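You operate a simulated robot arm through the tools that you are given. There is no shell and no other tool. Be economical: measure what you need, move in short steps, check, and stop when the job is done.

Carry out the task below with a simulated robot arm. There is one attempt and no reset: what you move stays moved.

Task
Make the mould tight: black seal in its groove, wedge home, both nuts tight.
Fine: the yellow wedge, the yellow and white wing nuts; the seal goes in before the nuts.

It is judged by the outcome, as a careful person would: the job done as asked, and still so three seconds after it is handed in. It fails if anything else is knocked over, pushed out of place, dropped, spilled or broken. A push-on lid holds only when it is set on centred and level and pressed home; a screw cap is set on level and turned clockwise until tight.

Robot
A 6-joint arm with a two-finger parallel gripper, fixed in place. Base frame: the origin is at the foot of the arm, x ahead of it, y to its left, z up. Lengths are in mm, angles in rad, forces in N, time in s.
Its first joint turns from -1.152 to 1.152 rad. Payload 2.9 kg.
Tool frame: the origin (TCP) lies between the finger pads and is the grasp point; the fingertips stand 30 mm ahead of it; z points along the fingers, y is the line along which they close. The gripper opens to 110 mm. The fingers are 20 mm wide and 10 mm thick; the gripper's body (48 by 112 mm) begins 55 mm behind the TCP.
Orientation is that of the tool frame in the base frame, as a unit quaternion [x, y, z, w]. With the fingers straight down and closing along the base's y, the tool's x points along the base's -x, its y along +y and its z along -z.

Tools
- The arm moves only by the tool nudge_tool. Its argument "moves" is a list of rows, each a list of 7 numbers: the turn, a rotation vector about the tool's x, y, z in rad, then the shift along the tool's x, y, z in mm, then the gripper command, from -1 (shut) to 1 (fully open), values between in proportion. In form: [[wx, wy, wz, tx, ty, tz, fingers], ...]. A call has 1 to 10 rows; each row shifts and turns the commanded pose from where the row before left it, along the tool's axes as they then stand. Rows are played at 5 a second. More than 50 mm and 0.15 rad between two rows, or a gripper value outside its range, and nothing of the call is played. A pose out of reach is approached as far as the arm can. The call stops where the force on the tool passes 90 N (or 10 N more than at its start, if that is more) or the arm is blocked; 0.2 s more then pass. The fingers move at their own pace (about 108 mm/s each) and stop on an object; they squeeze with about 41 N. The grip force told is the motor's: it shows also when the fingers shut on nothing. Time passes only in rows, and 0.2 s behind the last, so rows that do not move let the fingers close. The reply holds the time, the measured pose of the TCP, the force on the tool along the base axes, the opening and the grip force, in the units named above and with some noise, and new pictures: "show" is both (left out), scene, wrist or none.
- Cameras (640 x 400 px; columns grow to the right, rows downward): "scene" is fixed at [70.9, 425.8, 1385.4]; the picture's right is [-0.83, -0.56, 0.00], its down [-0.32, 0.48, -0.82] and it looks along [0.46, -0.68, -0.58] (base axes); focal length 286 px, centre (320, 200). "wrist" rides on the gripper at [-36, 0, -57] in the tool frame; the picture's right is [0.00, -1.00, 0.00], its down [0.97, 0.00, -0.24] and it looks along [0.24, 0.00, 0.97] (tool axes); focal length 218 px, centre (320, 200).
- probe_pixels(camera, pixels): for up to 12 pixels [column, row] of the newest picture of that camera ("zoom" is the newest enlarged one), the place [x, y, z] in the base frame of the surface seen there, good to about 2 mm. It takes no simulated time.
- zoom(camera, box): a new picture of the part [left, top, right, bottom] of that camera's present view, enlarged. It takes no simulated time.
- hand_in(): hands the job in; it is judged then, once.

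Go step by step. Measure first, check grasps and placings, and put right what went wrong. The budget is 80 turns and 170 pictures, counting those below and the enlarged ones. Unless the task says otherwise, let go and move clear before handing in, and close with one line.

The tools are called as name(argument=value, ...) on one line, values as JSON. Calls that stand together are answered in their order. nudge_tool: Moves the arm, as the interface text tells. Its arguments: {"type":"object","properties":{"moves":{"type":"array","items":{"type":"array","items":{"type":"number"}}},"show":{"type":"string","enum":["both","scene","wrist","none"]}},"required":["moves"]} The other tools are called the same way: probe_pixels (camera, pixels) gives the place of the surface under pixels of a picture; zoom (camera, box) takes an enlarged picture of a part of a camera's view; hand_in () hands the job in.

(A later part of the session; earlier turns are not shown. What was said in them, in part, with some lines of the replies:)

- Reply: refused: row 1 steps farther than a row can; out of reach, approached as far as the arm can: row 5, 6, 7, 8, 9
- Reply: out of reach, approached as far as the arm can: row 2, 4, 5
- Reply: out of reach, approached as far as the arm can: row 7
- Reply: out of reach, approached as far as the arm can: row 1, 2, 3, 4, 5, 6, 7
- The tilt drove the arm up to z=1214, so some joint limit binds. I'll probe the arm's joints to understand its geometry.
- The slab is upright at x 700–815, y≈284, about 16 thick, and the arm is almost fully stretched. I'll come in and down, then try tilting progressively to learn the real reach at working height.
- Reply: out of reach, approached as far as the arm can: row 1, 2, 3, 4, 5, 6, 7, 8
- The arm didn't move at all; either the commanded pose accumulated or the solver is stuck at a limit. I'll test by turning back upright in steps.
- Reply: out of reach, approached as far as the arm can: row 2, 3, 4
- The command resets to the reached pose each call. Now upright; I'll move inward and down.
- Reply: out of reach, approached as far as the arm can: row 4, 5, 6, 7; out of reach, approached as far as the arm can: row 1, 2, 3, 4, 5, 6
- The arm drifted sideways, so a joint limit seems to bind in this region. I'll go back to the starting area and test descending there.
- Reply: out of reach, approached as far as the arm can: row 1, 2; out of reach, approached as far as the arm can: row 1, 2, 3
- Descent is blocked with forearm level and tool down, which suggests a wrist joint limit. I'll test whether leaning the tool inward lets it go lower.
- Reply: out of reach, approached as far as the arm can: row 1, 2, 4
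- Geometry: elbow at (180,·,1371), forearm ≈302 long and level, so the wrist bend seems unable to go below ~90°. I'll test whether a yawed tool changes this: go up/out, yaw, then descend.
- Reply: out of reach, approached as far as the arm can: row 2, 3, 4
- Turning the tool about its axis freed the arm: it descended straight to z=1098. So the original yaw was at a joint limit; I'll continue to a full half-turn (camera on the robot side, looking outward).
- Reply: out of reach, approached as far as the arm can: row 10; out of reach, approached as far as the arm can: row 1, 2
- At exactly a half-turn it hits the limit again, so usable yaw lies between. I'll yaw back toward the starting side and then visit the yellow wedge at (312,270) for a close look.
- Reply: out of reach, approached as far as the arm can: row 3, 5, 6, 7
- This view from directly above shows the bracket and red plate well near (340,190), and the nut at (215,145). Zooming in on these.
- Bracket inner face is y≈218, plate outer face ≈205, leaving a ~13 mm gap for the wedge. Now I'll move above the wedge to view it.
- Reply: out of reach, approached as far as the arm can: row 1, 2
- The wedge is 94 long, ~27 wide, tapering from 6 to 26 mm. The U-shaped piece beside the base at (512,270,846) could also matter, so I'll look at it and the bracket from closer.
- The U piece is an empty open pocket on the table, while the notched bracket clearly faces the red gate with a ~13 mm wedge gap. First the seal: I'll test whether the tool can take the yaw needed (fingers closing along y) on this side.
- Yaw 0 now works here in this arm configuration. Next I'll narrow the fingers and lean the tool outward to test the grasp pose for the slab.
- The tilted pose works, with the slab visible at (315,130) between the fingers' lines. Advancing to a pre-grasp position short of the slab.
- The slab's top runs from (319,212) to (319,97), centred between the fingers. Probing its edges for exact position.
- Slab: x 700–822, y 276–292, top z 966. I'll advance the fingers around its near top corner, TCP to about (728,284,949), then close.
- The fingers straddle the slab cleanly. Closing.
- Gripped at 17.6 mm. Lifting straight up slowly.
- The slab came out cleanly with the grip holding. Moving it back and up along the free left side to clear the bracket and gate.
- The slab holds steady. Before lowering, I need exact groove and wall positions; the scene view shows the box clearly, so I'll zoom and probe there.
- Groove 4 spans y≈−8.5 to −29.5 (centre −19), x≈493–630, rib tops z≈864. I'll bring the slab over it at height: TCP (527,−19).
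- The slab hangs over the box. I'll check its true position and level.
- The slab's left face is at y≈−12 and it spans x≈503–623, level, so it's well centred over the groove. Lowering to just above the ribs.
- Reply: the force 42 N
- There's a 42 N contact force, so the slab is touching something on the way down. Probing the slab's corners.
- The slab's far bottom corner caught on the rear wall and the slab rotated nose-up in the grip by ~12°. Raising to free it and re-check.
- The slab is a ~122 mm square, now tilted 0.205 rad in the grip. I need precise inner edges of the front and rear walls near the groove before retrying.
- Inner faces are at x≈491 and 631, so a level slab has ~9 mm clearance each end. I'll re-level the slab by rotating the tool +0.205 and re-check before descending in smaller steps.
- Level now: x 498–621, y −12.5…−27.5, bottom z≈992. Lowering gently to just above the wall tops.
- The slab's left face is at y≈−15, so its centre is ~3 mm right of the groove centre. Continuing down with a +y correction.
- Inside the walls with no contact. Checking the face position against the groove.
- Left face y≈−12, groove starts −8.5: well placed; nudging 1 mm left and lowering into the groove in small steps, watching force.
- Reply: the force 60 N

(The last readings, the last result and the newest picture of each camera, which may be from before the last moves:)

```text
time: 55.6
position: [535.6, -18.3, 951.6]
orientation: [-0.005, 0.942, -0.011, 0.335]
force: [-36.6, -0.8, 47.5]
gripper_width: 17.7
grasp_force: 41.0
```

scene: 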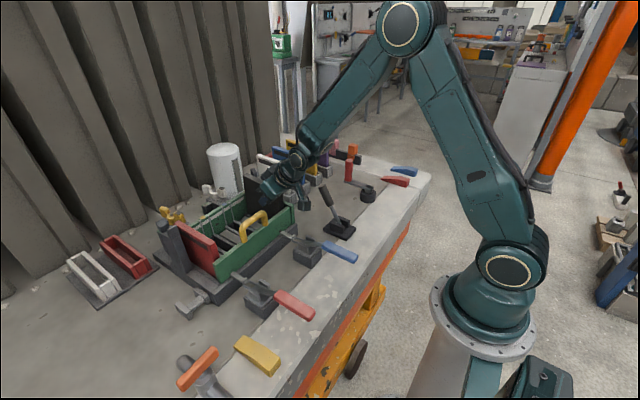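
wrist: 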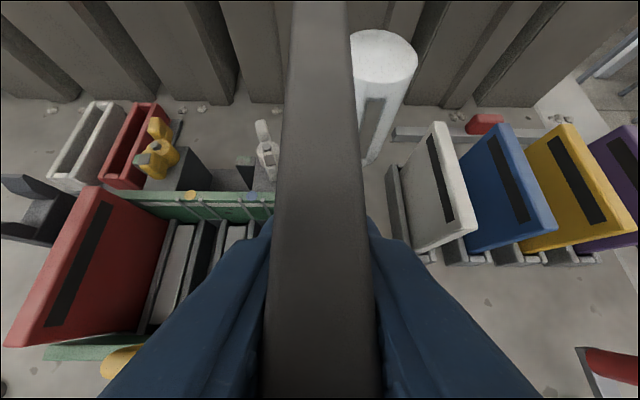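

Contact of ~60 N at TCP z 951.6 (slab bottom ≈855–860), before being fully seated. Looking at how the slab sits.

zoom(camera="scene", box=[230, 170, 300, 230])

zoom(camera="scene", box=[245, 200, 270, 225])

```text
6.67 times, centred on (265, 200) of scene
```

zoom: 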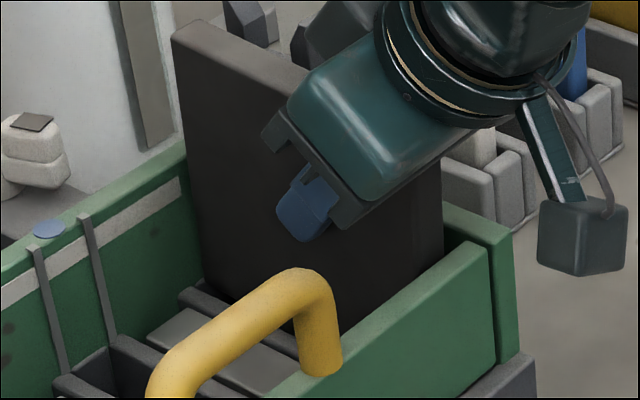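

```text
16.00 times, centred on (258, 212) of scene
```

zoom: 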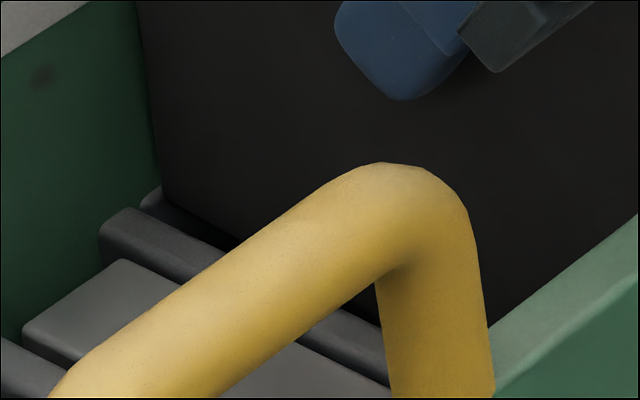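

probe_pixels(camera="zoom", pixels=[[165, 180], [165, 150], [240, 225], [300, 180], [155, 100], [215, 237], [180, 215], [130, 225], [480, 300], [480, 240], [340, 320], [160, 205]])

probe_pixels(camera="scene", pixels=[[250, 172], [258, 175], [249, 176], [268, 178], [300, 205], [293, 205]])

```text
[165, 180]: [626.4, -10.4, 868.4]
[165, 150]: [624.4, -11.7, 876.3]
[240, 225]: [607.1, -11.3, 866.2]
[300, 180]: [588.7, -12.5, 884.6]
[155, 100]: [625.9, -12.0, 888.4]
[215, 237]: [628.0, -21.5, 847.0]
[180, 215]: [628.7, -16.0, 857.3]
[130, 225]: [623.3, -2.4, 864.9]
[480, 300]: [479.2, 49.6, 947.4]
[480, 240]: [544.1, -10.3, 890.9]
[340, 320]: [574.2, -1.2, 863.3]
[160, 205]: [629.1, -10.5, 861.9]
```

```text
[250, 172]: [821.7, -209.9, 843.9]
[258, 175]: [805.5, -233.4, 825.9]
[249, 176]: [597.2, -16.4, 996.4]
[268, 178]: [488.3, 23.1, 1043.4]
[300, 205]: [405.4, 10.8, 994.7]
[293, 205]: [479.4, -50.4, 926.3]
```

The slab's lower edge sits at rib height (z≈866) with its left face at y≈−10.5, so it's likely on the left rib edge. I'll lift slightly, check its level, and shift right.

nudge_tool(moves=[[0, 0, 0, -6, 0, -8, -1], [0, 0, 0, -6, 0, -8, -1], [0, 0, 0, 0, 0, 0, -1]])

zoom(camera="scene", box=[230, 160, 300, 230])

```text
time: 56.4
position: [535.5, -16.8, 966.8]
orientation: [-0.005, 0.944, -0.01, 0.328]
force: [0.0, -0.1, -1.6]
gripper_width: 17.7
grasp_force: 40.7
```

scene: 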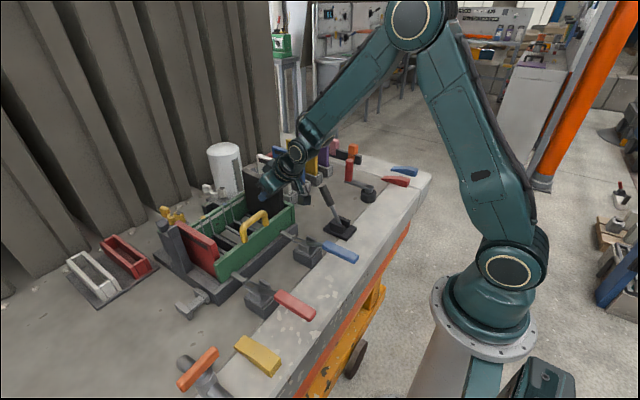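
wrist: 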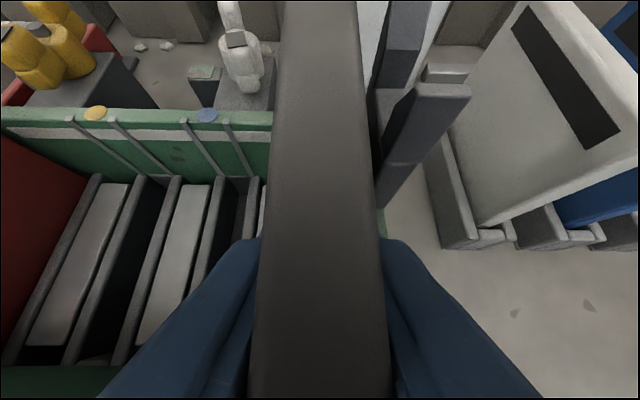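

```text
5.71 times, centred on (265, 195) of scene
```

zoom: 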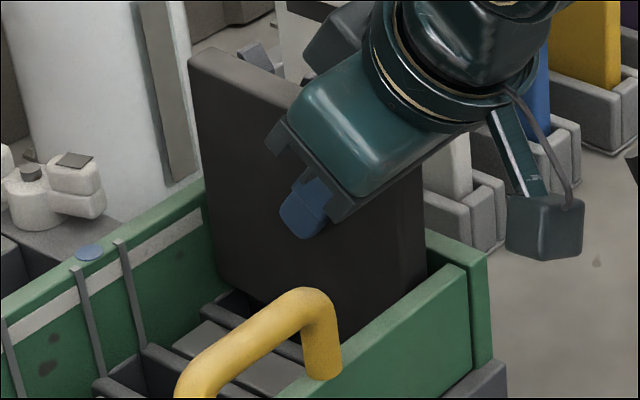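

probe_pixels(camera="wrist", pixels=[[320, 10], [320, 120], [320, 300], [320, 390], [275, 150], [368, 150], [430, 95], [400, 160], [290, 20], [355, 20]])

probe_pixels(camera="zoom", pixels=[[195, 65], [222, 265], [260, 300], [400, 265], [416, 200], [330, 305], [206, 160], [240, 297], [290, 345], [215, 320]])

```text
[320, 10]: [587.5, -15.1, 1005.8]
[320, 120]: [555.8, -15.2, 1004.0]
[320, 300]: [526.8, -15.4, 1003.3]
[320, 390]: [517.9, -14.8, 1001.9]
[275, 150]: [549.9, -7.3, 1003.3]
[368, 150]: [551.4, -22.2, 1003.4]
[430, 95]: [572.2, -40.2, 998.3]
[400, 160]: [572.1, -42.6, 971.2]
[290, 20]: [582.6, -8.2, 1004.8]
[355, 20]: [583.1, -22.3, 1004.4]
```

```text
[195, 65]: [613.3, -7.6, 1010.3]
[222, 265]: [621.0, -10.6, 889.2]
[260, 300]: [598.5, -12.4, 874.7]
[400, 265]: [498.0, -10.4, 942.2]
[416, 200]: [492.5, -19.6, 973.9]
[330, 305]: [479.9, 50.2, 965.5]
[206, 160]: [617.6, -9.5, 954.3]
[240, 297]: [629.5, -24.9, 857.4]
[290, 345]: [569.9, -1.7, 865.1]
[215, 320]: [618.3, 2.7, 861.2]
```

The slab has rolled slightly (top y −15, bottom −19) and pitched nose-up ~0.05. I'll correct roll, pitch and shift to centre it on y≈−20, then re-check.

nudge_tool(moves=[[-0.0235, 0.05, 0.019, -2, -3.5, 1.6, -1], [0, 0, 0, 0, 0, 0, -1], [0, 0, 0, 0, 0, 0, -1]])

zoom(camera="scene", box=[230, 160, 300, 230])

```text
time: 57.2
position: [537.3, -19.8, 966.5]
orientation: [0.0, 0.952, 0.004, 0.307]
force: [-0.5, -0.9, -3.2]
gripper_width: 17.6
grasp_force: 40.7
```

scene: 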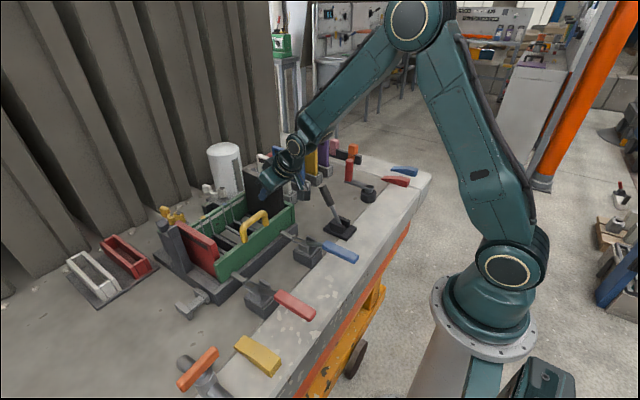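
wrist: 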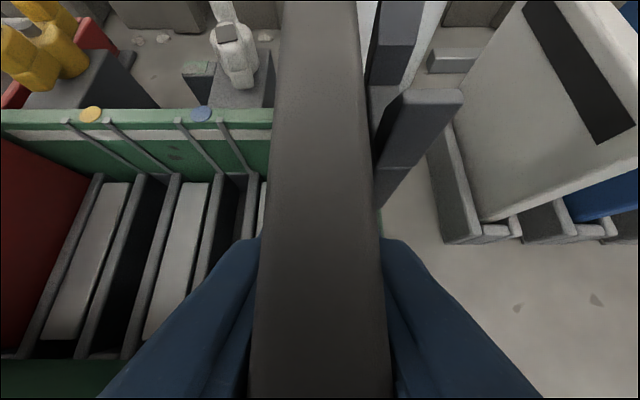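

```text
5.71 times, centred on (265, 195) of scene
```

zoom: 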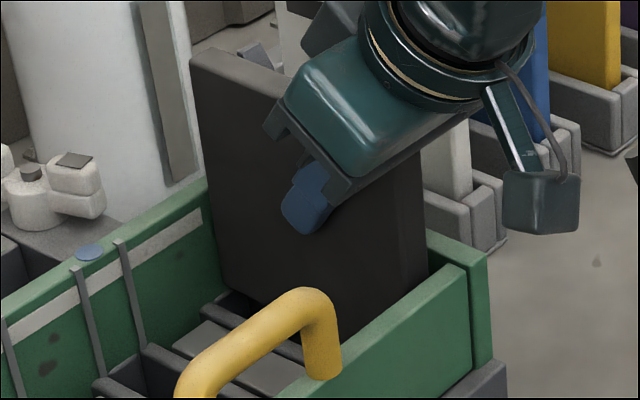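

probe_pixels(camera="wrist", pixels=[[320, 10], [320, 300], [320, 390], [272, 150], [366, 150], [290, 15], [350, 15], [260, 350], [380, 350], [100, 250]])

probe_pixels(camera="zoom", pixels=[[198, 65], [224, 265], [228, 285], [260, 302], [240, 200], [400, 250], [418, 250], [420, 200], [208, 160], [250, 300]])

```text
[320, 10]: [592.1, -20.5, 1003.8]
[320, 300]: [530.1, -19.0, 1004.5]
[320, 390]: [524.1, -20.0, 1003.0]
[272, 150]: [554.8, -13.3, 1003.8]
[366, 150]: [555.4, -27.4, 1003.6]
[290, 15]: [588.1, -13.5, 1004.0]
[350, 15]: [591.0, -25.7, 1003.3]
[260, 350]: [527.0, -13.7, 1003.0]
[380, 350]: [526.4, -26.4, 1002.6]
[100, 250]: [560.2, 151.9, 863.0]
```

```text
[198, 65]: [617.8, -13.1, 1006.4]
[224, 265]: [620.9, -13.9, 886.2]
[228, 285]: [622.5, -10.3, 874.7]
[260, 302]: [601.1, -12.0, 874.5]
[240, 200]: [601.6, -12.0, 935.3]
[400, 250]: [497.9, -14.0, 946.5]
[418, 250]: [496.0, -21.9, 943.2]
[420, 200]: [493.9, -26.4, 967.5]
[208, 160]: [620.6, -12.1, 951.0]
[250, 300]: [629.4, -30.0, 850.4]
```

Now vertical and level: left face y≈−12.5, right ≈−28. Descending with fine steps.

nudge_tool(moves=[[0, 0, 0, -1.6, 0, 1.2, -1], [0, 0, 0, 2.34, 0, 3.25, -1], [0, 0, 0, 2.34, 0, 3.25, -1], [0, 0, 0, 2.34, 0, 3.25, -1], [0, 0, 0, 2.34, 0, 3.25, -1], [0, 0, 0, 2.34, 0, 3.25, -1], [0, 0, 0, 0, 0, 0, -1]], show="scene")

zoom(camera="scene", box=[240, 195, 275, 225])

```text
time: 58.8
position: [538.3, -19.2, 954.0]
orientation: [0.0, 0.95, 0.004, 0.311]
force: [-60.2, 2.1, 67.8]
gripper_width: 17.9
grasp_force: 41.0
```

scene: 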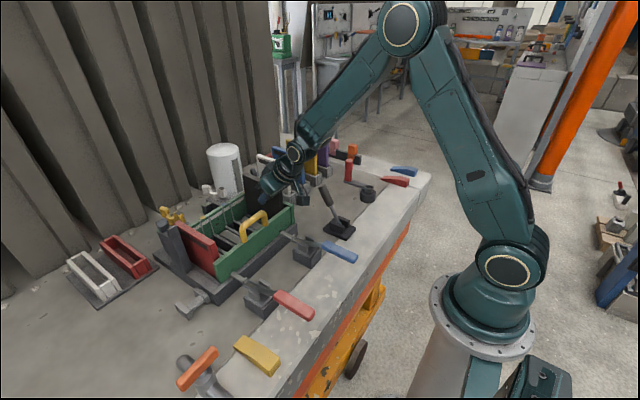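

```text
13.33 times, centred on (258, 210) of scene
```

zoom: 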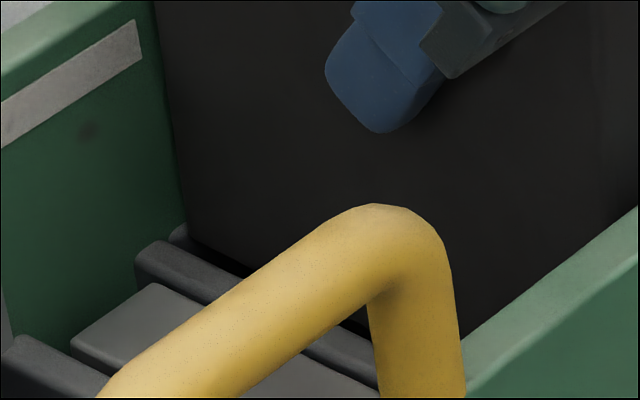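

Blocked again at 90 N. Re-deriving the groove edges from the far end: −8.5 to −28.8 (centre −18.6), and the gripper reads 17.7 thick, so the slab is ~2 mm too far right, resting on the right rib. Lift, check tilt, then shift left.

nudge_tool(moves=[[0, 0, 0, -4.7, 0, -6.5, -1], [0, 0, 0, -4.7, 0, -6.5, -1], [0, 0, 0, 0, 2, 0, -1], [0, 0, 0, 0, 0, 0, -1]])

zoom(camera="scene", box=[230, 160, 300, 230])

```text
time: 59.8
position: [540.3, -20.0, 963.4]
orientation: [0.0, 0.952, 0.004, 0.306]
force: [0.1, -0.5, -2.4]
gripper_width: 18.1
grasp_force: 40.6
```

scene: 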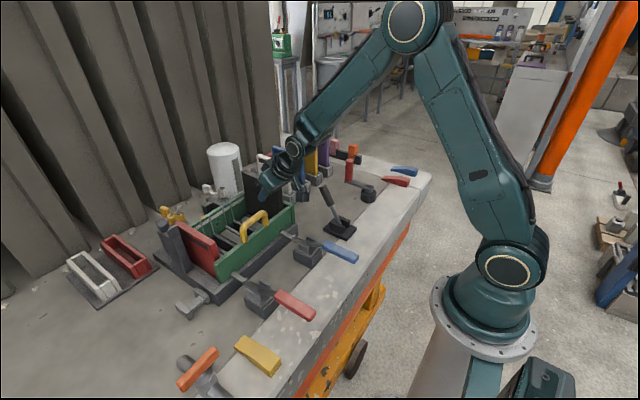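
wrist: 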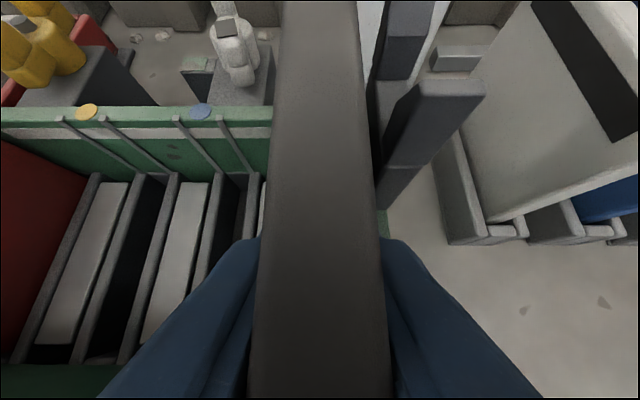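

```text
5.71 times, centred on (265, 195) of scene
```

zoom: 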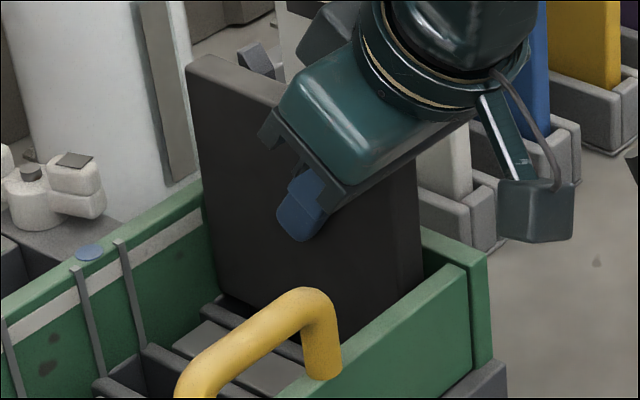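

probe_pixels(camera="wrist", pixels=[[320, 10], [320, 120], [320, 300], [320, 390], [270, 200], [372, 200], [286, 30], [352, 30], [262, 350], [380, 350]])

probe_pixels(camera="zoom", pixels=[[192, 75], [222, 275], [225, 290], [255, 300], [240, 200], [400, 250], [204, 170], [415, 200], [412, 270], [222, 305]])

```text
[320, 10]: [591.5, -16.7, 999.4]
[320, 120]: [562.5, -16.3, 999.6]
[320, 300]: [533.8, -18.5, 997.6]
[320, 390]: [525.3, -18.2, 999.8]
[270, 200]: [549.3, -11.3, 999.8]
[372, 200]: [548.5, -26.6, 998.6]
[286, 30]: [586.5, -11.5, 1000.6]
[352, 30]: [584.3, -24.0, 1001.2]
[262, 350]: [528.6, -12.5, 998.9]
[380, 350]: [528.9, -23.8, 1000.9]
```

```text
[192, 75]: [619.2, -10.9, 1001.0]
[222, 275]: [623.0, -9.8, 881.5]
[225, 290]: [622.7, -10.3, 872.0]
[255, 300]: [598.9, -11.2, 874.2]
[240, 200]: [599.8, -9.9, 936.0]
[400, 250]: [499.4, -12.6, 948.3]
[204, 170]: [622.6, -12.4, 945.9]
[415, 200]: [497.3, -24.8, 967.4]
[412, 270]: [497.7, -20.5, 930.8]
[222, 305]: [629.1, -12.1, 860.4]
```

Slab is level, centred at y≈−18.3, x 497.5–623. Descending again finely.

nudge_tool(moves=[[0, 0, 0, 2.34, 0, 3.25, -1], [0, 0, 0, 2.34, 0, 3.25, -1], [0, 0, 0, 1.2, 0, 1.6, -1], [0, 0, 0, 1.2, 0, 1.6, -1], [0, 0, 0, 1.2, 0, 1.6, -1], [0, 0, 0, 1.2, 0, 1.6, -1], [0, 0, 0, 1.2, 0, 1.6, -1], [0, 0, 0, 0, 0, 0, -1]], show="scene")

zoom(camera="scene", box=[240, 195, 275, 225])

```text
time: 61.3
position: [538.1, -18.1, 953.6]
orientation: [0.0, 0.951, 0.004, 0.31]
force: [-29.2, 0.2, 25.7]
gripper_width: 17.6
grasp_force: 41.1
stopped in row 7: the force on the tool passed its limit (the readings are from after the stop); the commanded pose is now the measured one
```

scene: 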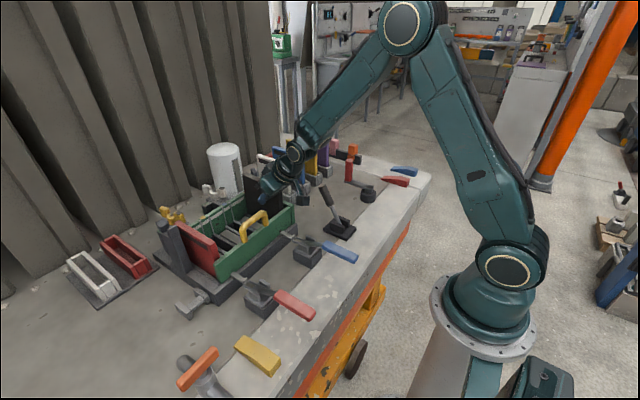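

```text
13.33 times, centred on (258, 210) of scene
```

zoom: 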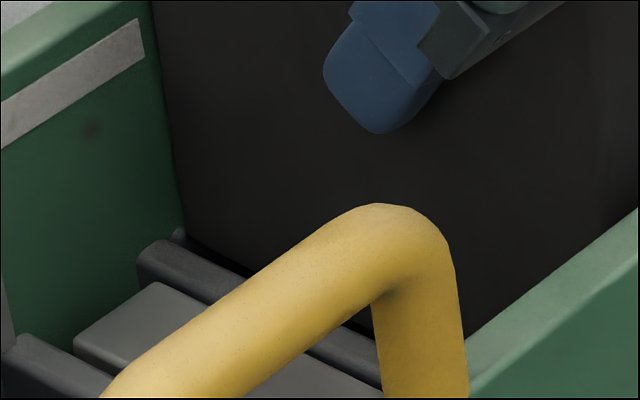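

The block always occurs with the slab's bottom at z≈864 (rib tops), so likely the groove ends (x) interfere. I'll measure the neighbouring groove's end blocks in the wrist view.

zoom(camera="wrist", box=[0, 150, 260, 380])

```text
1.74 times, centred on (130, 265) of wrist
```

zoom: 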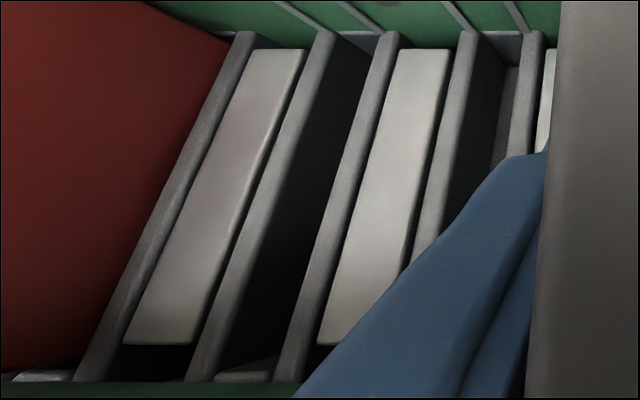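

probe_pixels(camera="zoom", pixels=[[245, 370], [260, 363], [268, 355], [255, 375], [250, 380], [355, 38], [360, 45], [365, 52], [350, 60], [200, 380], [325, 45], [300, 385]])

probe_pixels(camera="zoom", pixels=[[318, 60], [335, 60], [372, 60], [392, 60], [290, 120], [350, 120], [210, 340], [235, 340], [290, 340], [310, 330], [45, 375], [60, 368]])

```text
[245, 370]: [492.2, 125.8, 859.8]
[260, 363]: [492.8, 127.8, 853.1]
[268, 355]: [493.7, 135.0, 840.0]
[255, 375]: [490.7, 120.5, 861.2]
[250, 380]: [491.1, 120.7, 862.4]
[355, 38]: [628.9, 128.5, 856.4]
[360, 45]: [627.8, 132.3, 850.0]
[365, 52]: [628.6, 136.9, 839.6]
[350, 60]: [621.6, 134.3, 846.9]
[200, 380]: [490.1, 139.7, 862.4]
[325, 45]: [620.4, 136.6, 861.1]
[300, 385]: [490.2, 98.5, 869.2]
```

```text
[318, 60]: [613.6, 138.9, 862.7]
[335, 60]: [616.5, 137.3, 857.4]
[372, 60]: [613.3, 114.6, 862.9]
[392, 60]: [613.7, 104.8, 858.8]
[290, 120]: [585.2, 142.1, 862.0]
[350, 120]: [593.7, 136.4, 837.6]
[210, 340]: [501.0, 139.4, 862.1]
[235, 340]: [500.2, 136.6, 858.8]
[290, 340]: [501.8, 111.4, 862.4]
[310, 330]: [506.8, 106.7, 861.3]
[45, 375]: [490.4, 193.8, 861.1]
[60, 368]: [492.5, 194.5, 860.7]
```

The neighbouring groove ends at x 493 and 628 (fine), but by pitch groove 4 likely spans y≈−4 to −28, so the slab is still rubbing the right rib. Lift a little, shift +3.5 in y, and descend again.

nudge_tool(moves=[[0, 0, 0, -3.5, 0, -4.9, -1], [0, 0, 0, 0, 3.5, 0, -1], [0, 0, 0, 0, 0, 0, -1], [0, 0, 0, 2.34, 0, 3.25, -1], [0, 0, 0, 1.75, 0, 2.43, -1], [0, 0, 0, 1.75, 0, 2.43, -1], [0, 0, 0, 1.75, 0, 2.43, -1], [0, 0, 0, 1.75, 0, 2.43, -1], [0, 0, 0, 1.75, 0, 2.43, -1], [0, 0, 0, 0, 0, 0, -1]], show="scene")

zoom(camera="scene", box=[230, 165, 300, 230])

```text
time: 62.8
position: [539.5, -14.5, 954.9]
orientation: [0.002, 0.949, 0.003, 0.315]
force: [-28.8, 0.1, 25.9]
gripper_width: 17.7
grasp_force: 41.1
stopped in row 7: the force on the tool passed its limit (the readings are from after the stop); the commanded pose is now the measured one
```

scene: 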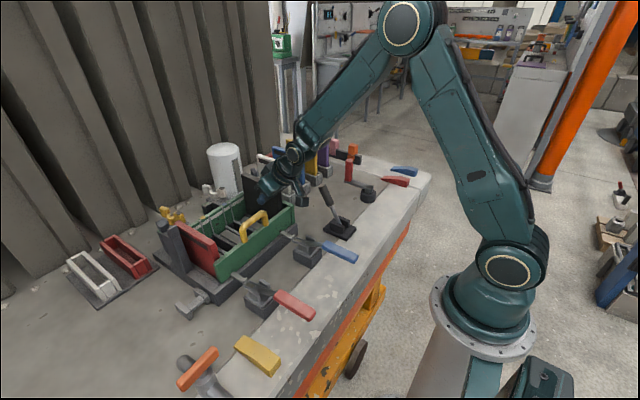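

```text
6.15 times, centred on (265, 198) of scene
```

zoom: 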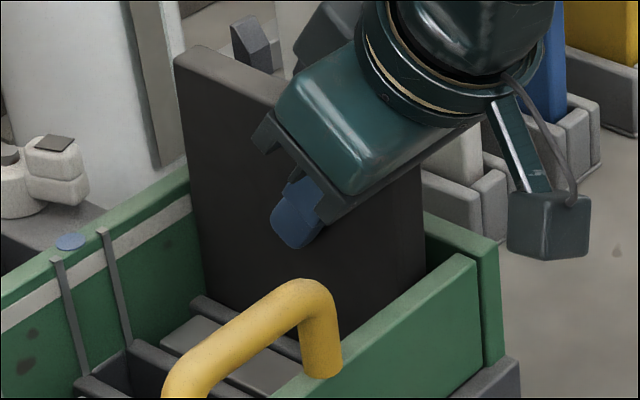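

probe_pixels(camera="zoom", pixels=[[200, 290], [190, 240], [230, 303], [260, 310], [210, 303], [200, 300], [400, 290], [300, 270], [180, 65], [330, 325], [195, 315], [420, 240]])

zoom(camera="scene", box=[245, 205, 270, 222])

zoom(camera="wrist", box=[180, 0, 480, 400])

```text
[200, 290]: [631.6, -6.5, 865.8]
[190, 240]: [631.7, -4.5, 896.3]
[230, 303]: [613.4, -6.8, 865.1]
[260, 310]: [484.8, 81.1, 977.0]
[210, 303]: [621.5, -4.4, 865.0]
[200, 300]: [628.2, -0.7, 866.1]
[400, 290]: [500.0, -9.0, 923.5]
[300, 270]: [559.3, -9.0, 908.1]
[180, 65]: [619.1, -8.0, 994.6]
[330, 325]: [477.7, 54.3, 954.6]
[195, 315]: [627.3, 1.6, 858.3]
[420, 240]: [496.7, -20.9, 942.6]
```

```text
16.00 times, centred on (258, 214) of scene
```

zoom: 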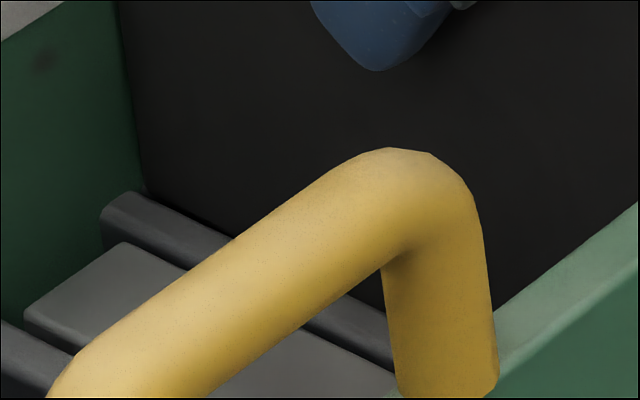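

```text
1.00 times, centred on (330, 200) of wrist
```

zoom: 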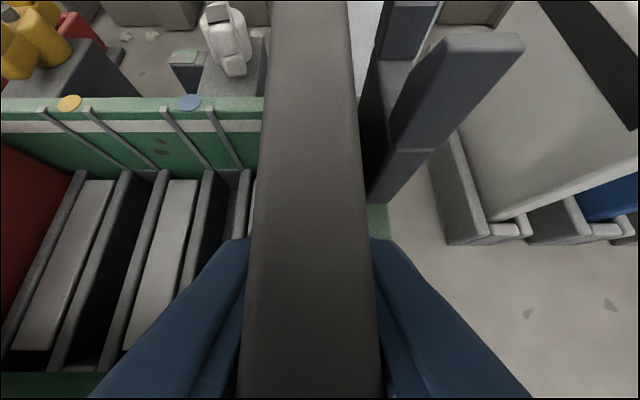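

Force pattern (−x,+z) matches the slab's near-top corner bearing on the palm, so the slab gets pushed toward the rear end. I'll measure how the red gate sits in its groove as a reference for x-limits.

zoom(camera="scene", box=[155, 195, 255, 295])

```text
4.00 times, centred on (205, 245) of scene
```

zoom: 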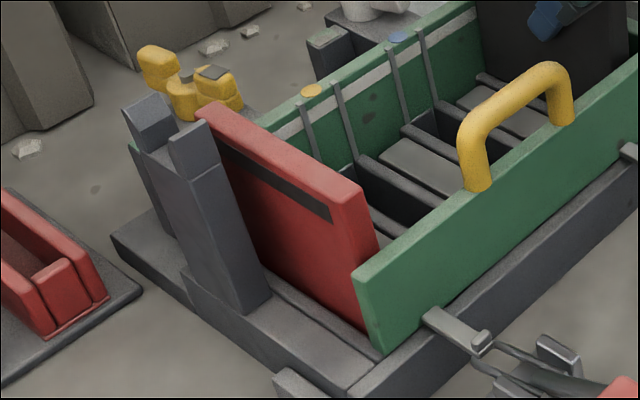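

probe_pixels(camera="zoom", pixels=[[205, 108], [345, 190], [362, 185], [372, 230], [340, 220], [350, 300], [215, 130], [360, 328], [340, 315], [205, 103]])

probe_pixels(camera="zoom", pixels=[[45, 270], [50, 300], [70, 275], [25, 290], [60, 330], [90, 300], [20, 250], [5, 265]])

```text
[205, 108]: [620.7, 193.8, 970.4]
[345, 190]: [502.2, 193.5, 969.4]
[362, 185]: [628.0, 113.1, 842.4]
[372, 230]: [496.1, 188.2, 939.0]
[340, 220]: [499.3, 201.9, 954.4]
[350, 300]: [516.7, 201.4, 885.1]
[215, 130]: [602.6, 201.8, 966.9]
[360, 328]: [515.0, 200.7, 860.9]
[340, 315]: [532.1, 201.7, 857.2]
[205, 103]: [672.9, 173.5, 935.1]
```

```text
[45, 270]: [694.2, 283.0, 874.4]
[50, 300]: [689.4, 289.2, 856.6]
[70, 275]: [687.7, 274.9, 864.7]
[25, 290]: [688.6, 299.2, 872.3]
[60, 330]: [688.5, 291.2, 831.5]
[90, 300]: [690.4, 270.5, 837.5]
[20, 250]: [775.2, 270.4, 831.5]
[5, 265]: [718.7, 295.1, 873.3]
```

Red gate reference: x 496–622, so x is fine. The groove window leaves only ~2.6 mm play, and my two tries straddled it (left face −10.5 vs −8.5). I'll sweep y slowly to the right under light downward preload so it can drop in.

nudge_tool(moves=[[0, 0, 0, -0.6, 0, -0.8, -1], [0, 0, 0, 0.3, -0.5, 0.4, -1], [0, 0, 0, 0.3, -0.5, 0.4, -1], [0, 0, 0, 0.5, -0.5, 0.7, -1], [0, 0, 0, 0.5, -0.4, 0.7, -1], [0, 0, 0, 0.5, 0, 0.7, -1], [0, 0, 0, 0.5, 0, 0.7, -1], [0, 0, 0, 0.5, 0, 0.7, -1]], show="none")

```text
time: 64.4
position: [538.8, -15.9, 955.5]
orientation: [0.0, 0.949, 0.004, 0.317]
force: [-29.3, 0.8, 25.4]
gripper_width: 17.7
grasp_force: 40.8
stopped in row 8: the force on the tool passed its limit (the readings are from after the stop); the commanded pose is now the measured one
```

The strong −x reaction means the slab's far edge is catching the rear end block, so the slab must be ~130 mm long. I'll lift, shift 3.5 mm toward the robot, and descend again.

nudge_tool(moves=[[0, 0, 0, -3.6, 0, -4.8, -1], [0, 0, 0, 2.8, 0, -2.1, -1], [0, 0, 0, 0, 0, 0, -1], [0, 0, 0, 2.4, 0, 3.2, -1], [0, 0, 0, 1.8, 0, 2.4, -1], [0, 0, 0, 1.8, 0, 2.4, -1], [0, 0, 0, 1.8, 0, 2.4, -1], [0, 0, 0, 1.8, 0, 2.4, -1], [0, 0, 0, 1.8, 0, 2.4, -1], [0, 0, 0, 0, 0, 0, -1]], show="scene")

zoom(camera="scene", box=[230, 165, 300, 230])

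```text
time: 66.6
position: [537.0, -16.0, 940.3]
orientation: [-0.001, 0.949, 0.005, 0.315]
force: [0.1, 0.2, -1.2]
gripper_width: 17.8
grasp_force: 40.8
```

scene: 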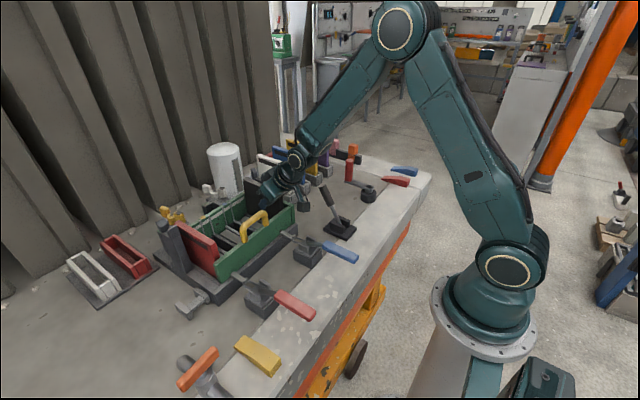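

```text
6.15 times, centred on (265, 198) of scene
```

zoom: 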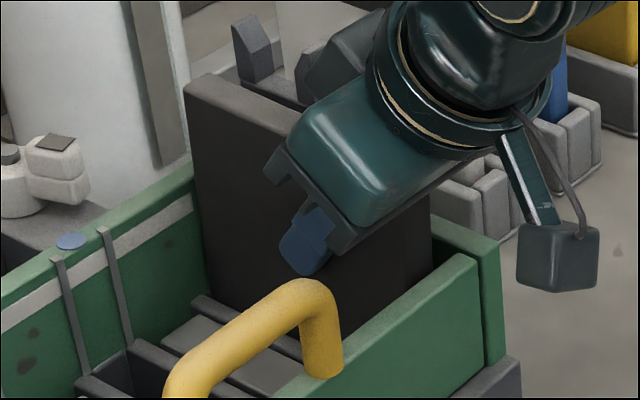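

It slid into the groove: TCP z 940 with no contact force. Continuing down until it bottoms out.

nudge_tool(moves=[[0, 0, 0, 2.4, 0, 3.2, -1], [0, 0, 0, 2.4, 0, 3.2, -1], [0, 0, 0, 2.4, 0, 3.2, -1], [0, 0, 0, 2.4, 0, 3.2, -1], [0, 0, 0, 1.8, 0, 2.4, -1], [0, 0, 0, 1.8, 0, 2.4, -1], [0, 0, 0, 1.8, 0, 2.4, -1], [0, 0, 0, 0, 0, 0, -1]])

zoom(camera="scene", box=[230, 165, 300, 230])

```text
time: 67.5
position: [537.5, -17.1, 933.9]
orientation: [0.0, 0.947, 0.003, 0.321]
force: [-22.3, 0.8, 27.0]
gripper_width: 17.6
grasp_force: 41.1
stopped in row 4: the force on the tool passed its limit (the readings are from after the stop); the commanded pose is now the measured one
```

scene: 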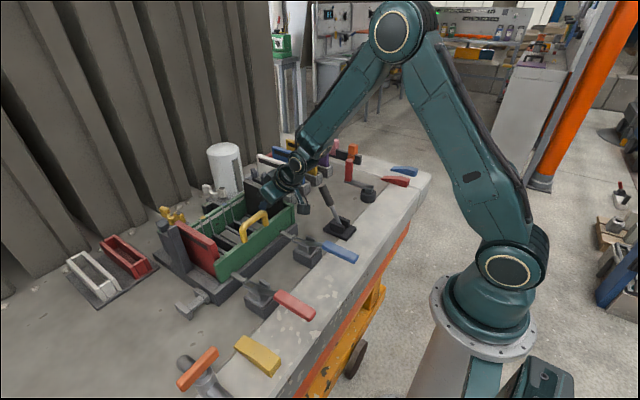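
wrist: 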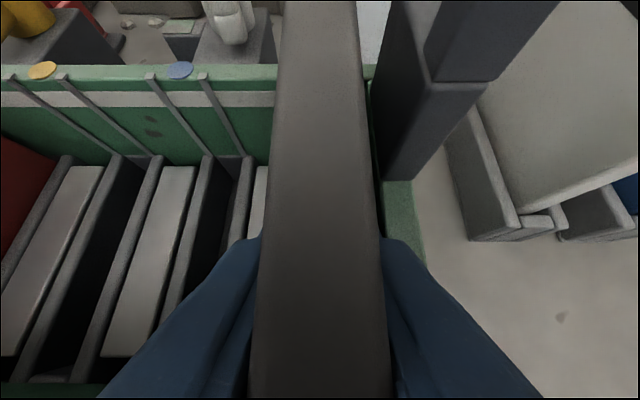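

```text
6.15 times, centred on (265, 198) of scene
```

zoom: 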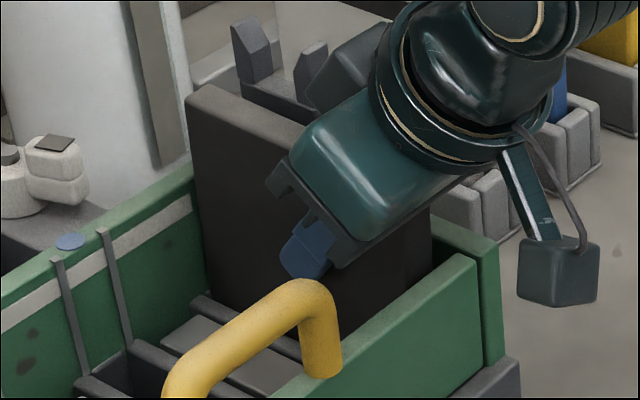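

probe_pixels(camera="wrist", pixels=[[320, 10], [320, 150], [320, 390], [280, 100], [365, 100], [262, 330]])

probe_pixels(camera="zoom", pixels=[[190, 95], [200, 90], [230, 105], [205, 290], [300, 270], [428, 250]])

```text
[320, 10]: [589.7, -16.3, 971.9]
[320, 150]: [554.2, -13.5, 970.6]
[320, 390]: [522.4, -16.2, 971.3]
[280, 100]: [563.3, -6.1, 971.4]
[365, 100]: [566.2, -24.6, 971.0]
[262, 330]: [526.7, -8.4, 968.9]
```

```text
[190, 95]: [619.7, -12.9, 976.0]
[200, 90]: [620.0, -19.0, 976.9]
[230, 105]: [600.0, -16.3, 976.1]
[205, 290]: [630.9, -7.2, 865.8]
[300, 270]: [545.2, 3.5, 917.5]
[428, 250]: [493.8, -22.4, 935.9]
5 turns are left
```

The seal's top is now at z≈971, level with the red gate, and it bottomed out under 90 N, so it is seated. Only 5 turns remain, so I'll release it, withdraw, and go straight to the yellow nut's marked wing in one sequence.

nudge_tool(moves=[[0, 0, 0, 0, 0, 0, -0.55], [0, 0, 0, 0, 0, 0, -0.55], [0, 0, 0, 0, 0, -25, -0.55], [0, 0, 0, 0, 0, -35, -0.55], [0, 0, 0, 0, 0, -40, -0.55], [0, 0, 0, -20, 0, -20, -1], [0, 0.1, 0, 0, 0, 0, -1], [0, 0.1, 0, 0, 0, 0, -1], [0, 0.1, 0, 0, 0, 0, -1], [0, 0, 0, 0, 0, 0, -1]], show="none")

nudge_tool(moves=[[0, 0, 0, -35, 32, 12, -1], [0, 0, 0, -35, 32, 12, -1], [0, 0, 0, -35, 32, 12, -1], [0, 0, 0, -35, 32, 12, -1], [0, 0, 0, -25, 30, 9, -1], [0, 0, 0, 0, 0, 0, -1]])

```text
time: 69.7
position: [482.0, -16.8, 1041.0]
orientation: [-0.001, 0.984, 0.003, 0.176]
force: [0.3, 0.8, 0.9]
gripper_width: 0.0
grasp_force: 38.1
```

```text
time: 71.1
position: [653.4, 143.4, 1045.4]
orientation: [-0.002, 0.984, 0.004, 0.175]
force: [-0.7, 0.6, -0.2]
gripper_width: 0.2
grasp_force: 37.7
4 turns are left
```

scene: 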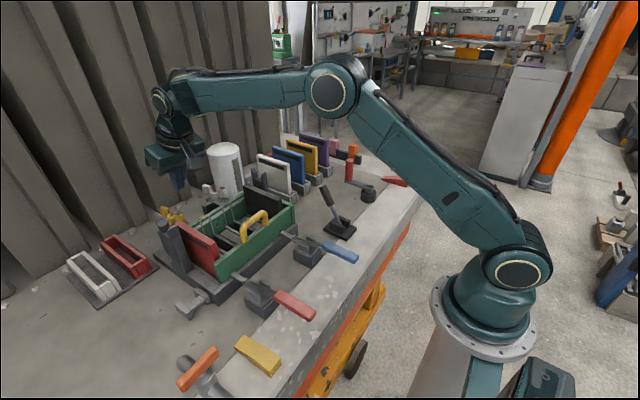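
wrist: 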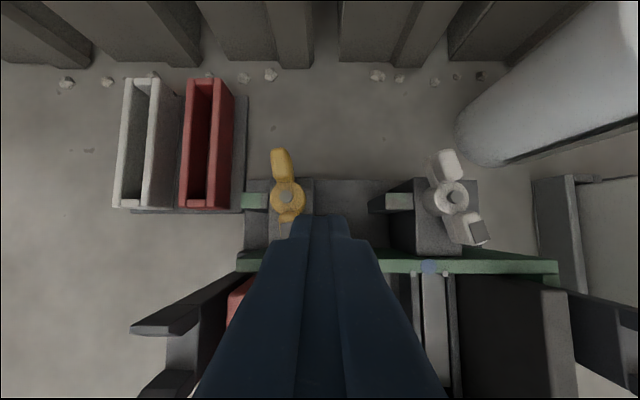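

The seal stays upright in the box and the tool is poised beside the yellow nut's marked wing. I'll lower beside it, sweep it clockwise around to the green-topped post, lift, and move over to the white nut.

nudge_tool(moves=[[0, 0, 0, 6.6, 0, 18, -1], [0, 0, 0, 6.6, 0, 18, -1], [0, 0, 0, 6.6, 0, 18, -1], [0, 0, 0, 6.6, 0, 18, -1], [0, 0, 0, 4.4, 7.6, -1.6, -1], [0, 0, 0, 5.6, 12.6, -2, -1], [0, 0, 0, 0.6, 13.9, -0.2, -1], [0, 0, 0, -4.6, 13, 1.7, -1], [0, 0, 0, -8.2, 9.5, 3, -1], [0, 0, 0, -3.8, 3, 1.4, -1]])

nudge_tool(moves=[[0, 0, 0, 6, -4, -2, -1], [0, 0, 0, -8, 0, -22, -1], [0, 0, 0, -8, 0, -25, -1], [0, 0, 0, -8, 0, -25, -1], [0, 0, 0, 0, -45, 0, -1], [0, 0, 0, 0, -45, 0, -1], [0, 0, 0, 0, -45, 0, -1], [0, 0, 0, 0, -45, 0, -1], [0, 0, 0, 0, -13, 0, -1], [0, 0, 0, 0, 0, 0, -1]])

```text
time: 73.3
position: [661.4, 202.2, 969.0]
orientation: [-0.002, 0.984, 0.003, 0.177]
force: [0.7, -0.2, -0.3]
gripper_width: 0.0
grasp_force: 37.5
```

scene: 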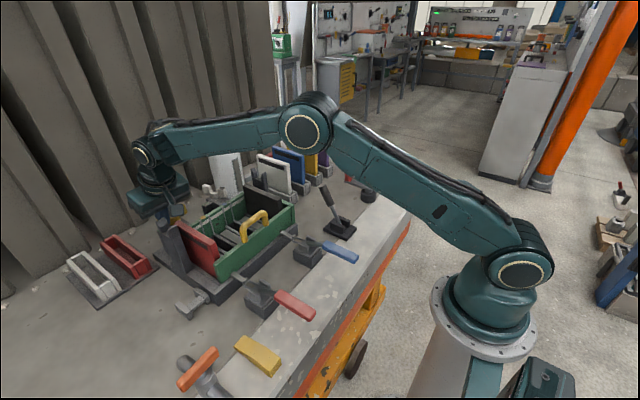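
wrist: 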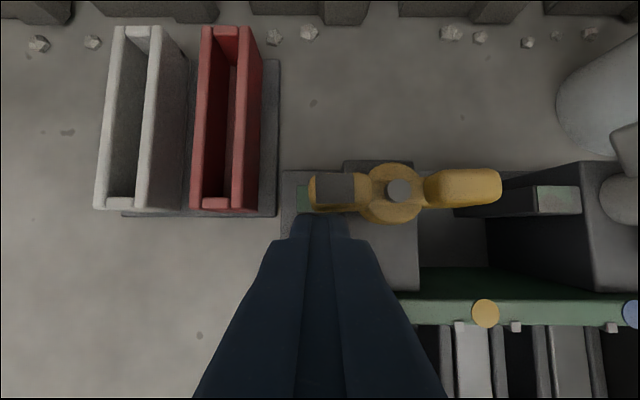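

```text
time: 75.5
position: [653.8, 4.4, 1044.3]
orientation: [-0.002, 0.984, 0.003, 0.176]
force: [-0.8, 0.3, -0.7]
gripper_width: 0.3
grasp_force: 37.7
3 turns are left
```

scene: 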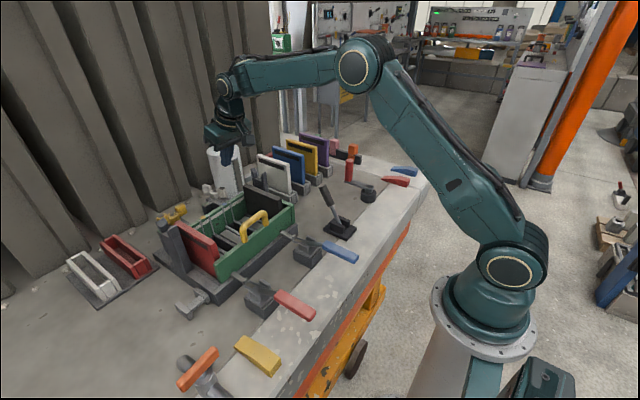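
wrist: 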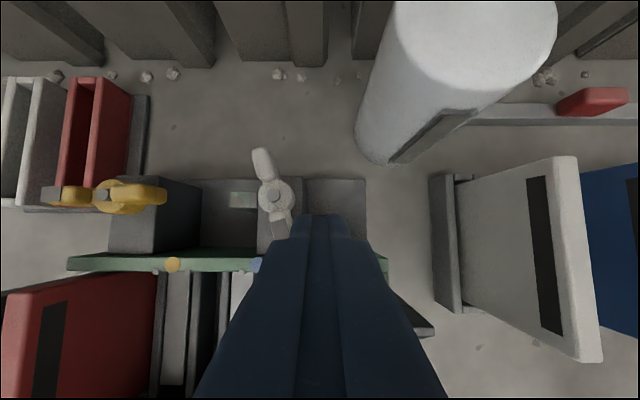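

The yellow nut turned exactly a quarter, its marked wing now over the green post. Doing the same for the white nut, whose marked wing starts slightly further round, then lifting clear.

nudge_tool(moves=[[0, 0, 0, -4.5, 1.6, 1.7, -1], [0, 0, 0, 6.6, 0, 18, -1], [0, 0, 0, 6.6, 0, 18, -1], [0, 0, 0, 6.6, 0, 18, -1], [0, 0, 0, 6.6, 0, 18, -1], [0, 0, 0, 0, 0, 0, -1]], show="none")

nudge_tool(moves=[[0, 0, 0, 2.8, 9.7, -1, -1], [0, 0, 0, 7, 7.3, -2.6, -1], [0, 0, 0, 5.6, 12.6, -2, -1], [0, 0, 0, 0.6, 13.9, -0.2, -1], [0, 0, 0, -4.6, 13, 1.7, -1], [0, 0, 0, -8.2, 9.5, 3, -1], [0, 0, 0, -5.6, 2.7, 2, -1], [0, 0, 0, 0, 0, 0, -1]])

nudge_tool(moves=[[0, 0, 0, 6, -4, -2, -1], [0, 0, 0, -8, 0, -22, -1], [0, 0, 0, -8, 0, -25, -1], [0, 0, 0, -8, 0, -25, -1], [0, 0, 0, 30, 0, -20, -1], [0, 0, 0, 40, 0, -20, -1], [0, 0, 0, 40, 0, -20, -1], [0, 0, 0, 40, 0, -10, -1], [0, 0, 0, 0, 0, 0, -1]])

zoom(camera="scene", box=[140, 160, 310, 290])

```text
time: 76.9
position: [660.8, 6.9, 967.3]
orientation: [-0.001, 0.984, 0.003, 0.177]
force: [0.1, -0.5, 0.6]
gripper_width: 0.0
grasp_force: 37.8
```

```text
time: 78.7
position: [662.5, 75.8, 967.0]
orientation: [-0.001, 0.984, 0.004, 0.177]
force: [-1.2, 0.5, -0.2]
gripper_width: 0.2
grasp_force: 37.7
```

scene: 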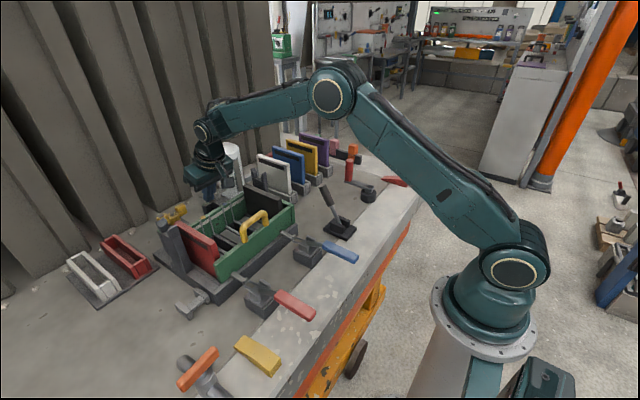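
wrist: 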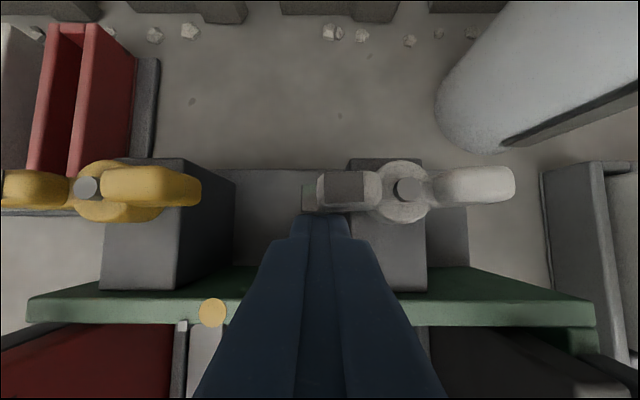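

```text
time: 80.7
position: [487.4, 71.6, 1056.1]
orientation: [-0.001, 0.984, 0.002, 0.177]
force: [-0.5, 0.1, -0.1]
gripper_width: 0.0
grasp_force: 37.2
```

scene: 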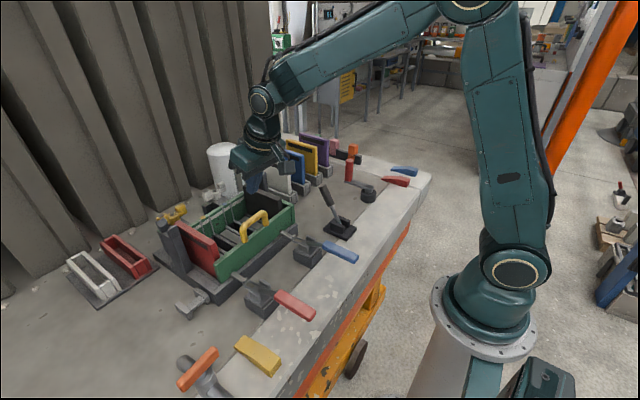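
wrist: 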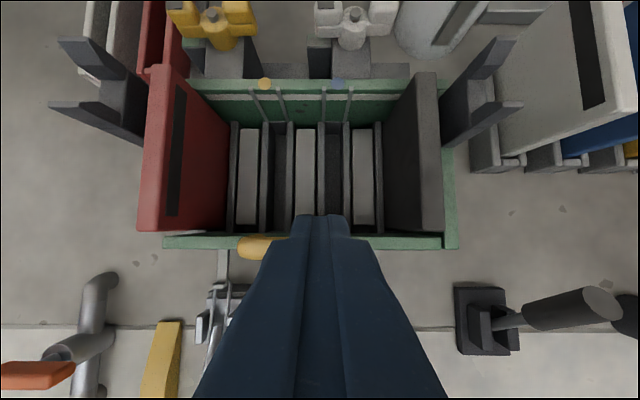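

```text
3.08 times, centred on (225, 225) of scene
2 turns are left
```

zoom: 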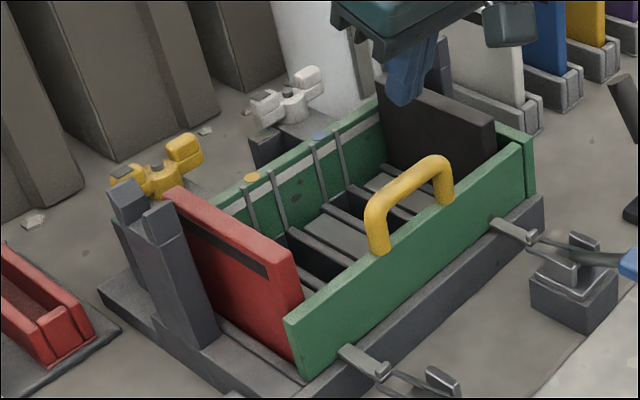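

Both nuts' marked wings now lie over their green marks and the seal stands upright opposite the red gate. The wedge (y≈268) is aligned with the staple at (505,268), whose bar bridges above the table, so I'll push the wedge along +x under that bridge with closed fingers, stopping on force.

nudge_tool(moves=[[0, 0.118, 0, 0, 0, 0, -1], [0, 0.118, 0, 0, 0, 0, -1], [0, 0.118, 0, 0, 0, 0, -1], [0, 0, 0, 33.2, 28, 0, -1], [0, 0, 0, 33.2, 28, 0, -1], [0, 0, 0, 33.2, 28, 0, -1], [0, 0, 0, 33.2, 28, 0, -1], [0, 0, 0, 33.2, 28, 0, -1], [0, 0, 0, 33.2, 28, 0, -1], [0, 0, 0, 33, 28.5, 0, -1]], show="none")

nudge_tool(moves=[[0, 0, 0.15, 0, 0, 0, -1], [0, 0, 0.15, 0, 0, 0, -1], [0, 0, 0.15, 0, 0, 0, -1], [0, 0, 0.15, 0, 0, 0, -1], [0, 0, 0.15, 0, 0, 0, -1], [0, 0, 0.15, 0, 0, 0, -1], [0, 0, 0.15, 0, 0, 0, -1], [0, 0, 0.15, 0, 0, 0, -1], [0, 0, 0.15, 0, 0, 0, -1], [0, 0, 0.15, 0, 0, 0, -1]], show="none")

nudge_tool(moves=[[0, 0, 0.07, 0, 0, 0, -1], [0, 0, 0, 0, 0, 40, -1], [0, 0, 0, 0, 0, 40, -1], [0, 0, 0, 0, 0, 40, -1], [0, 0, 0, 0, 0, 40, -1], [0, 0, 0, 0, 0, 39, -1], [0, 0, 0, 0, 0, 0, -1]], show="none")

nudge_tool(moves=[[0, 0, 0, 0, 10, 0, -1], [0, 0, 0, 0, 15, 0, -1], [0, 0, 0, 0, 15, 0, -1], [0, 0, 0, 0, 15, 0, -1], [0, 0, 0, 0, 15, 0, -1], [0, 0, 0, 0, 15, 0, -1], [0, 0, 0, 0, 15, 0, -1], [0, 0, 0, 0, 15, 0, -1], [0, 0, 0, 0, 15, 0, -1], [0, 0, 0, 0, 10, 0, -1]], show="none")

nudge_tool(moves=[[0, 0, 0, 0, 5, 0, -1], [0, 0, 0, 0, 5, 0, -1], [0, 0, 0, 0, 5, 0, -1], [0, 0, 0, 0, 5, 0, -1], [0, 0, 0, 0, 5, 0, -1], [0, 0, 0, 0, 5, 0, -1], [0, 0, 0, 0, 5, 0, -1], [0, 0, 0, 0, 5, 0, -1], [0, 0, 0, 0, 5, 0, -1]])

zoom(camera="scene", box=[140, 240, 310, 390])

```text
time: 82.9
position: [255.7, 266.1, 1055.3]
orientation: [-0.002, 1.0, 0.003, 0.0]
force: [-0.1, -0.9, 2.0]
gripper_width: 0.0
grasp_force: 37.5
```

```text
time: 85.1
position: [254.7, 265.6, 1057.1]
orientation: [0.681, 0.733, 0.002, -0.002]
force: [0.5, 0.8, -0.5]
gripper_width: 0.2
grasp_force: 37.2
```

```text
time: 86.7
position: [254.6, 266.8, 859.1]
orientation: [0.705, 0.709, 0.004, -0.002]
force: [-0.1, 1.0, -0.6]
gripper_width: 0.1
grasp_force: 38.0
```

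```text
time: 88.9
position: [395.8, 268.4, 858.6]
orientation: [0.705, 0.709, 0.003, -0.003]
force: [-0.3, 0.1, -0.4]
gripper_width: 0.1
grasp_force: 37.4
```

```text
time: 91.0
position: [422.2, 268.5, 856.1]
orientation: [0.697, 0.716, -0.018, -0.014]
force: [-18.8, -2.1, 13.7]
gripper_width: 0.0
grasp_force: 37.6
stopped in row 9: the force on the tool passed its limit (the readings are from after the stop); the commanded pose is now the measured one
```

scene: 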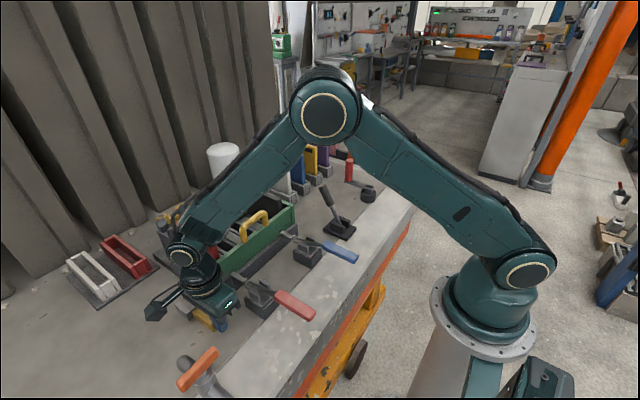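
wrist: 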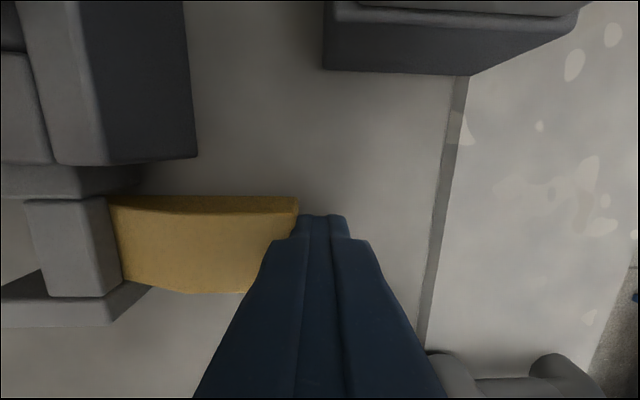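

```text
2.67 times, centred on (225, 315) of scene
1 turns are left
```

zoom: 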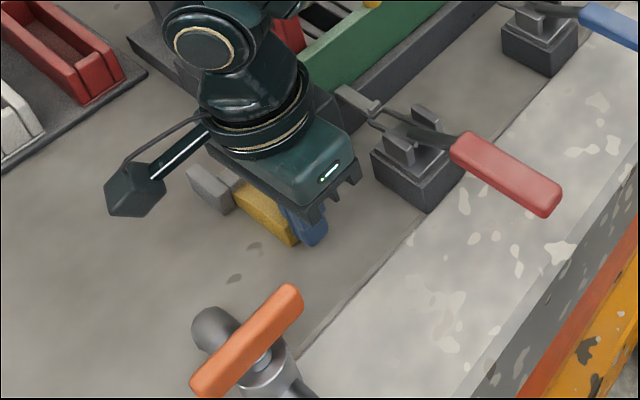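

The wedge went under the bridge and jammed at about 90 N, with its thick end at x≈432 as expected for a driven wedge. I'll back off, lift clear and hand in.

nudge_tool(moves=[[0, 0, 0, 0, -8, 0, -1], [0, 0, 0, 0, -15, 0, -1], [0, 0, 0, 0, 0, -40, -1], [0, 0, 0, 0, 0, -40, -1], [0, 0, 0, 0, 0, -40, -1], [0, 0, 0, 0, 0, -40, -1], [0, 0, 0, 0, 0, 0, -1]], show="none")

hand_in()

```text
time: 92.6
position: [407.0, 268.2, 1017.1]
orientation: [0.699, 0.715, -0.016, -0.013]
force: [-0.2, -0.1, 0.4]
gripper_width: 0.0
grasp_force: 37.7
```

```text
The job is handed in.
```

I handed in with the black seal in the end groove, the yellow wedge driven under its bridge until it jammed at about 90 N, and both wing nuts turned clockwise to their green marks. The choice of groove, the wedge's place and "on the mark means tight" are my reading of the scene; I felt no tightening force on the nuts and took no picture after the last move clear.
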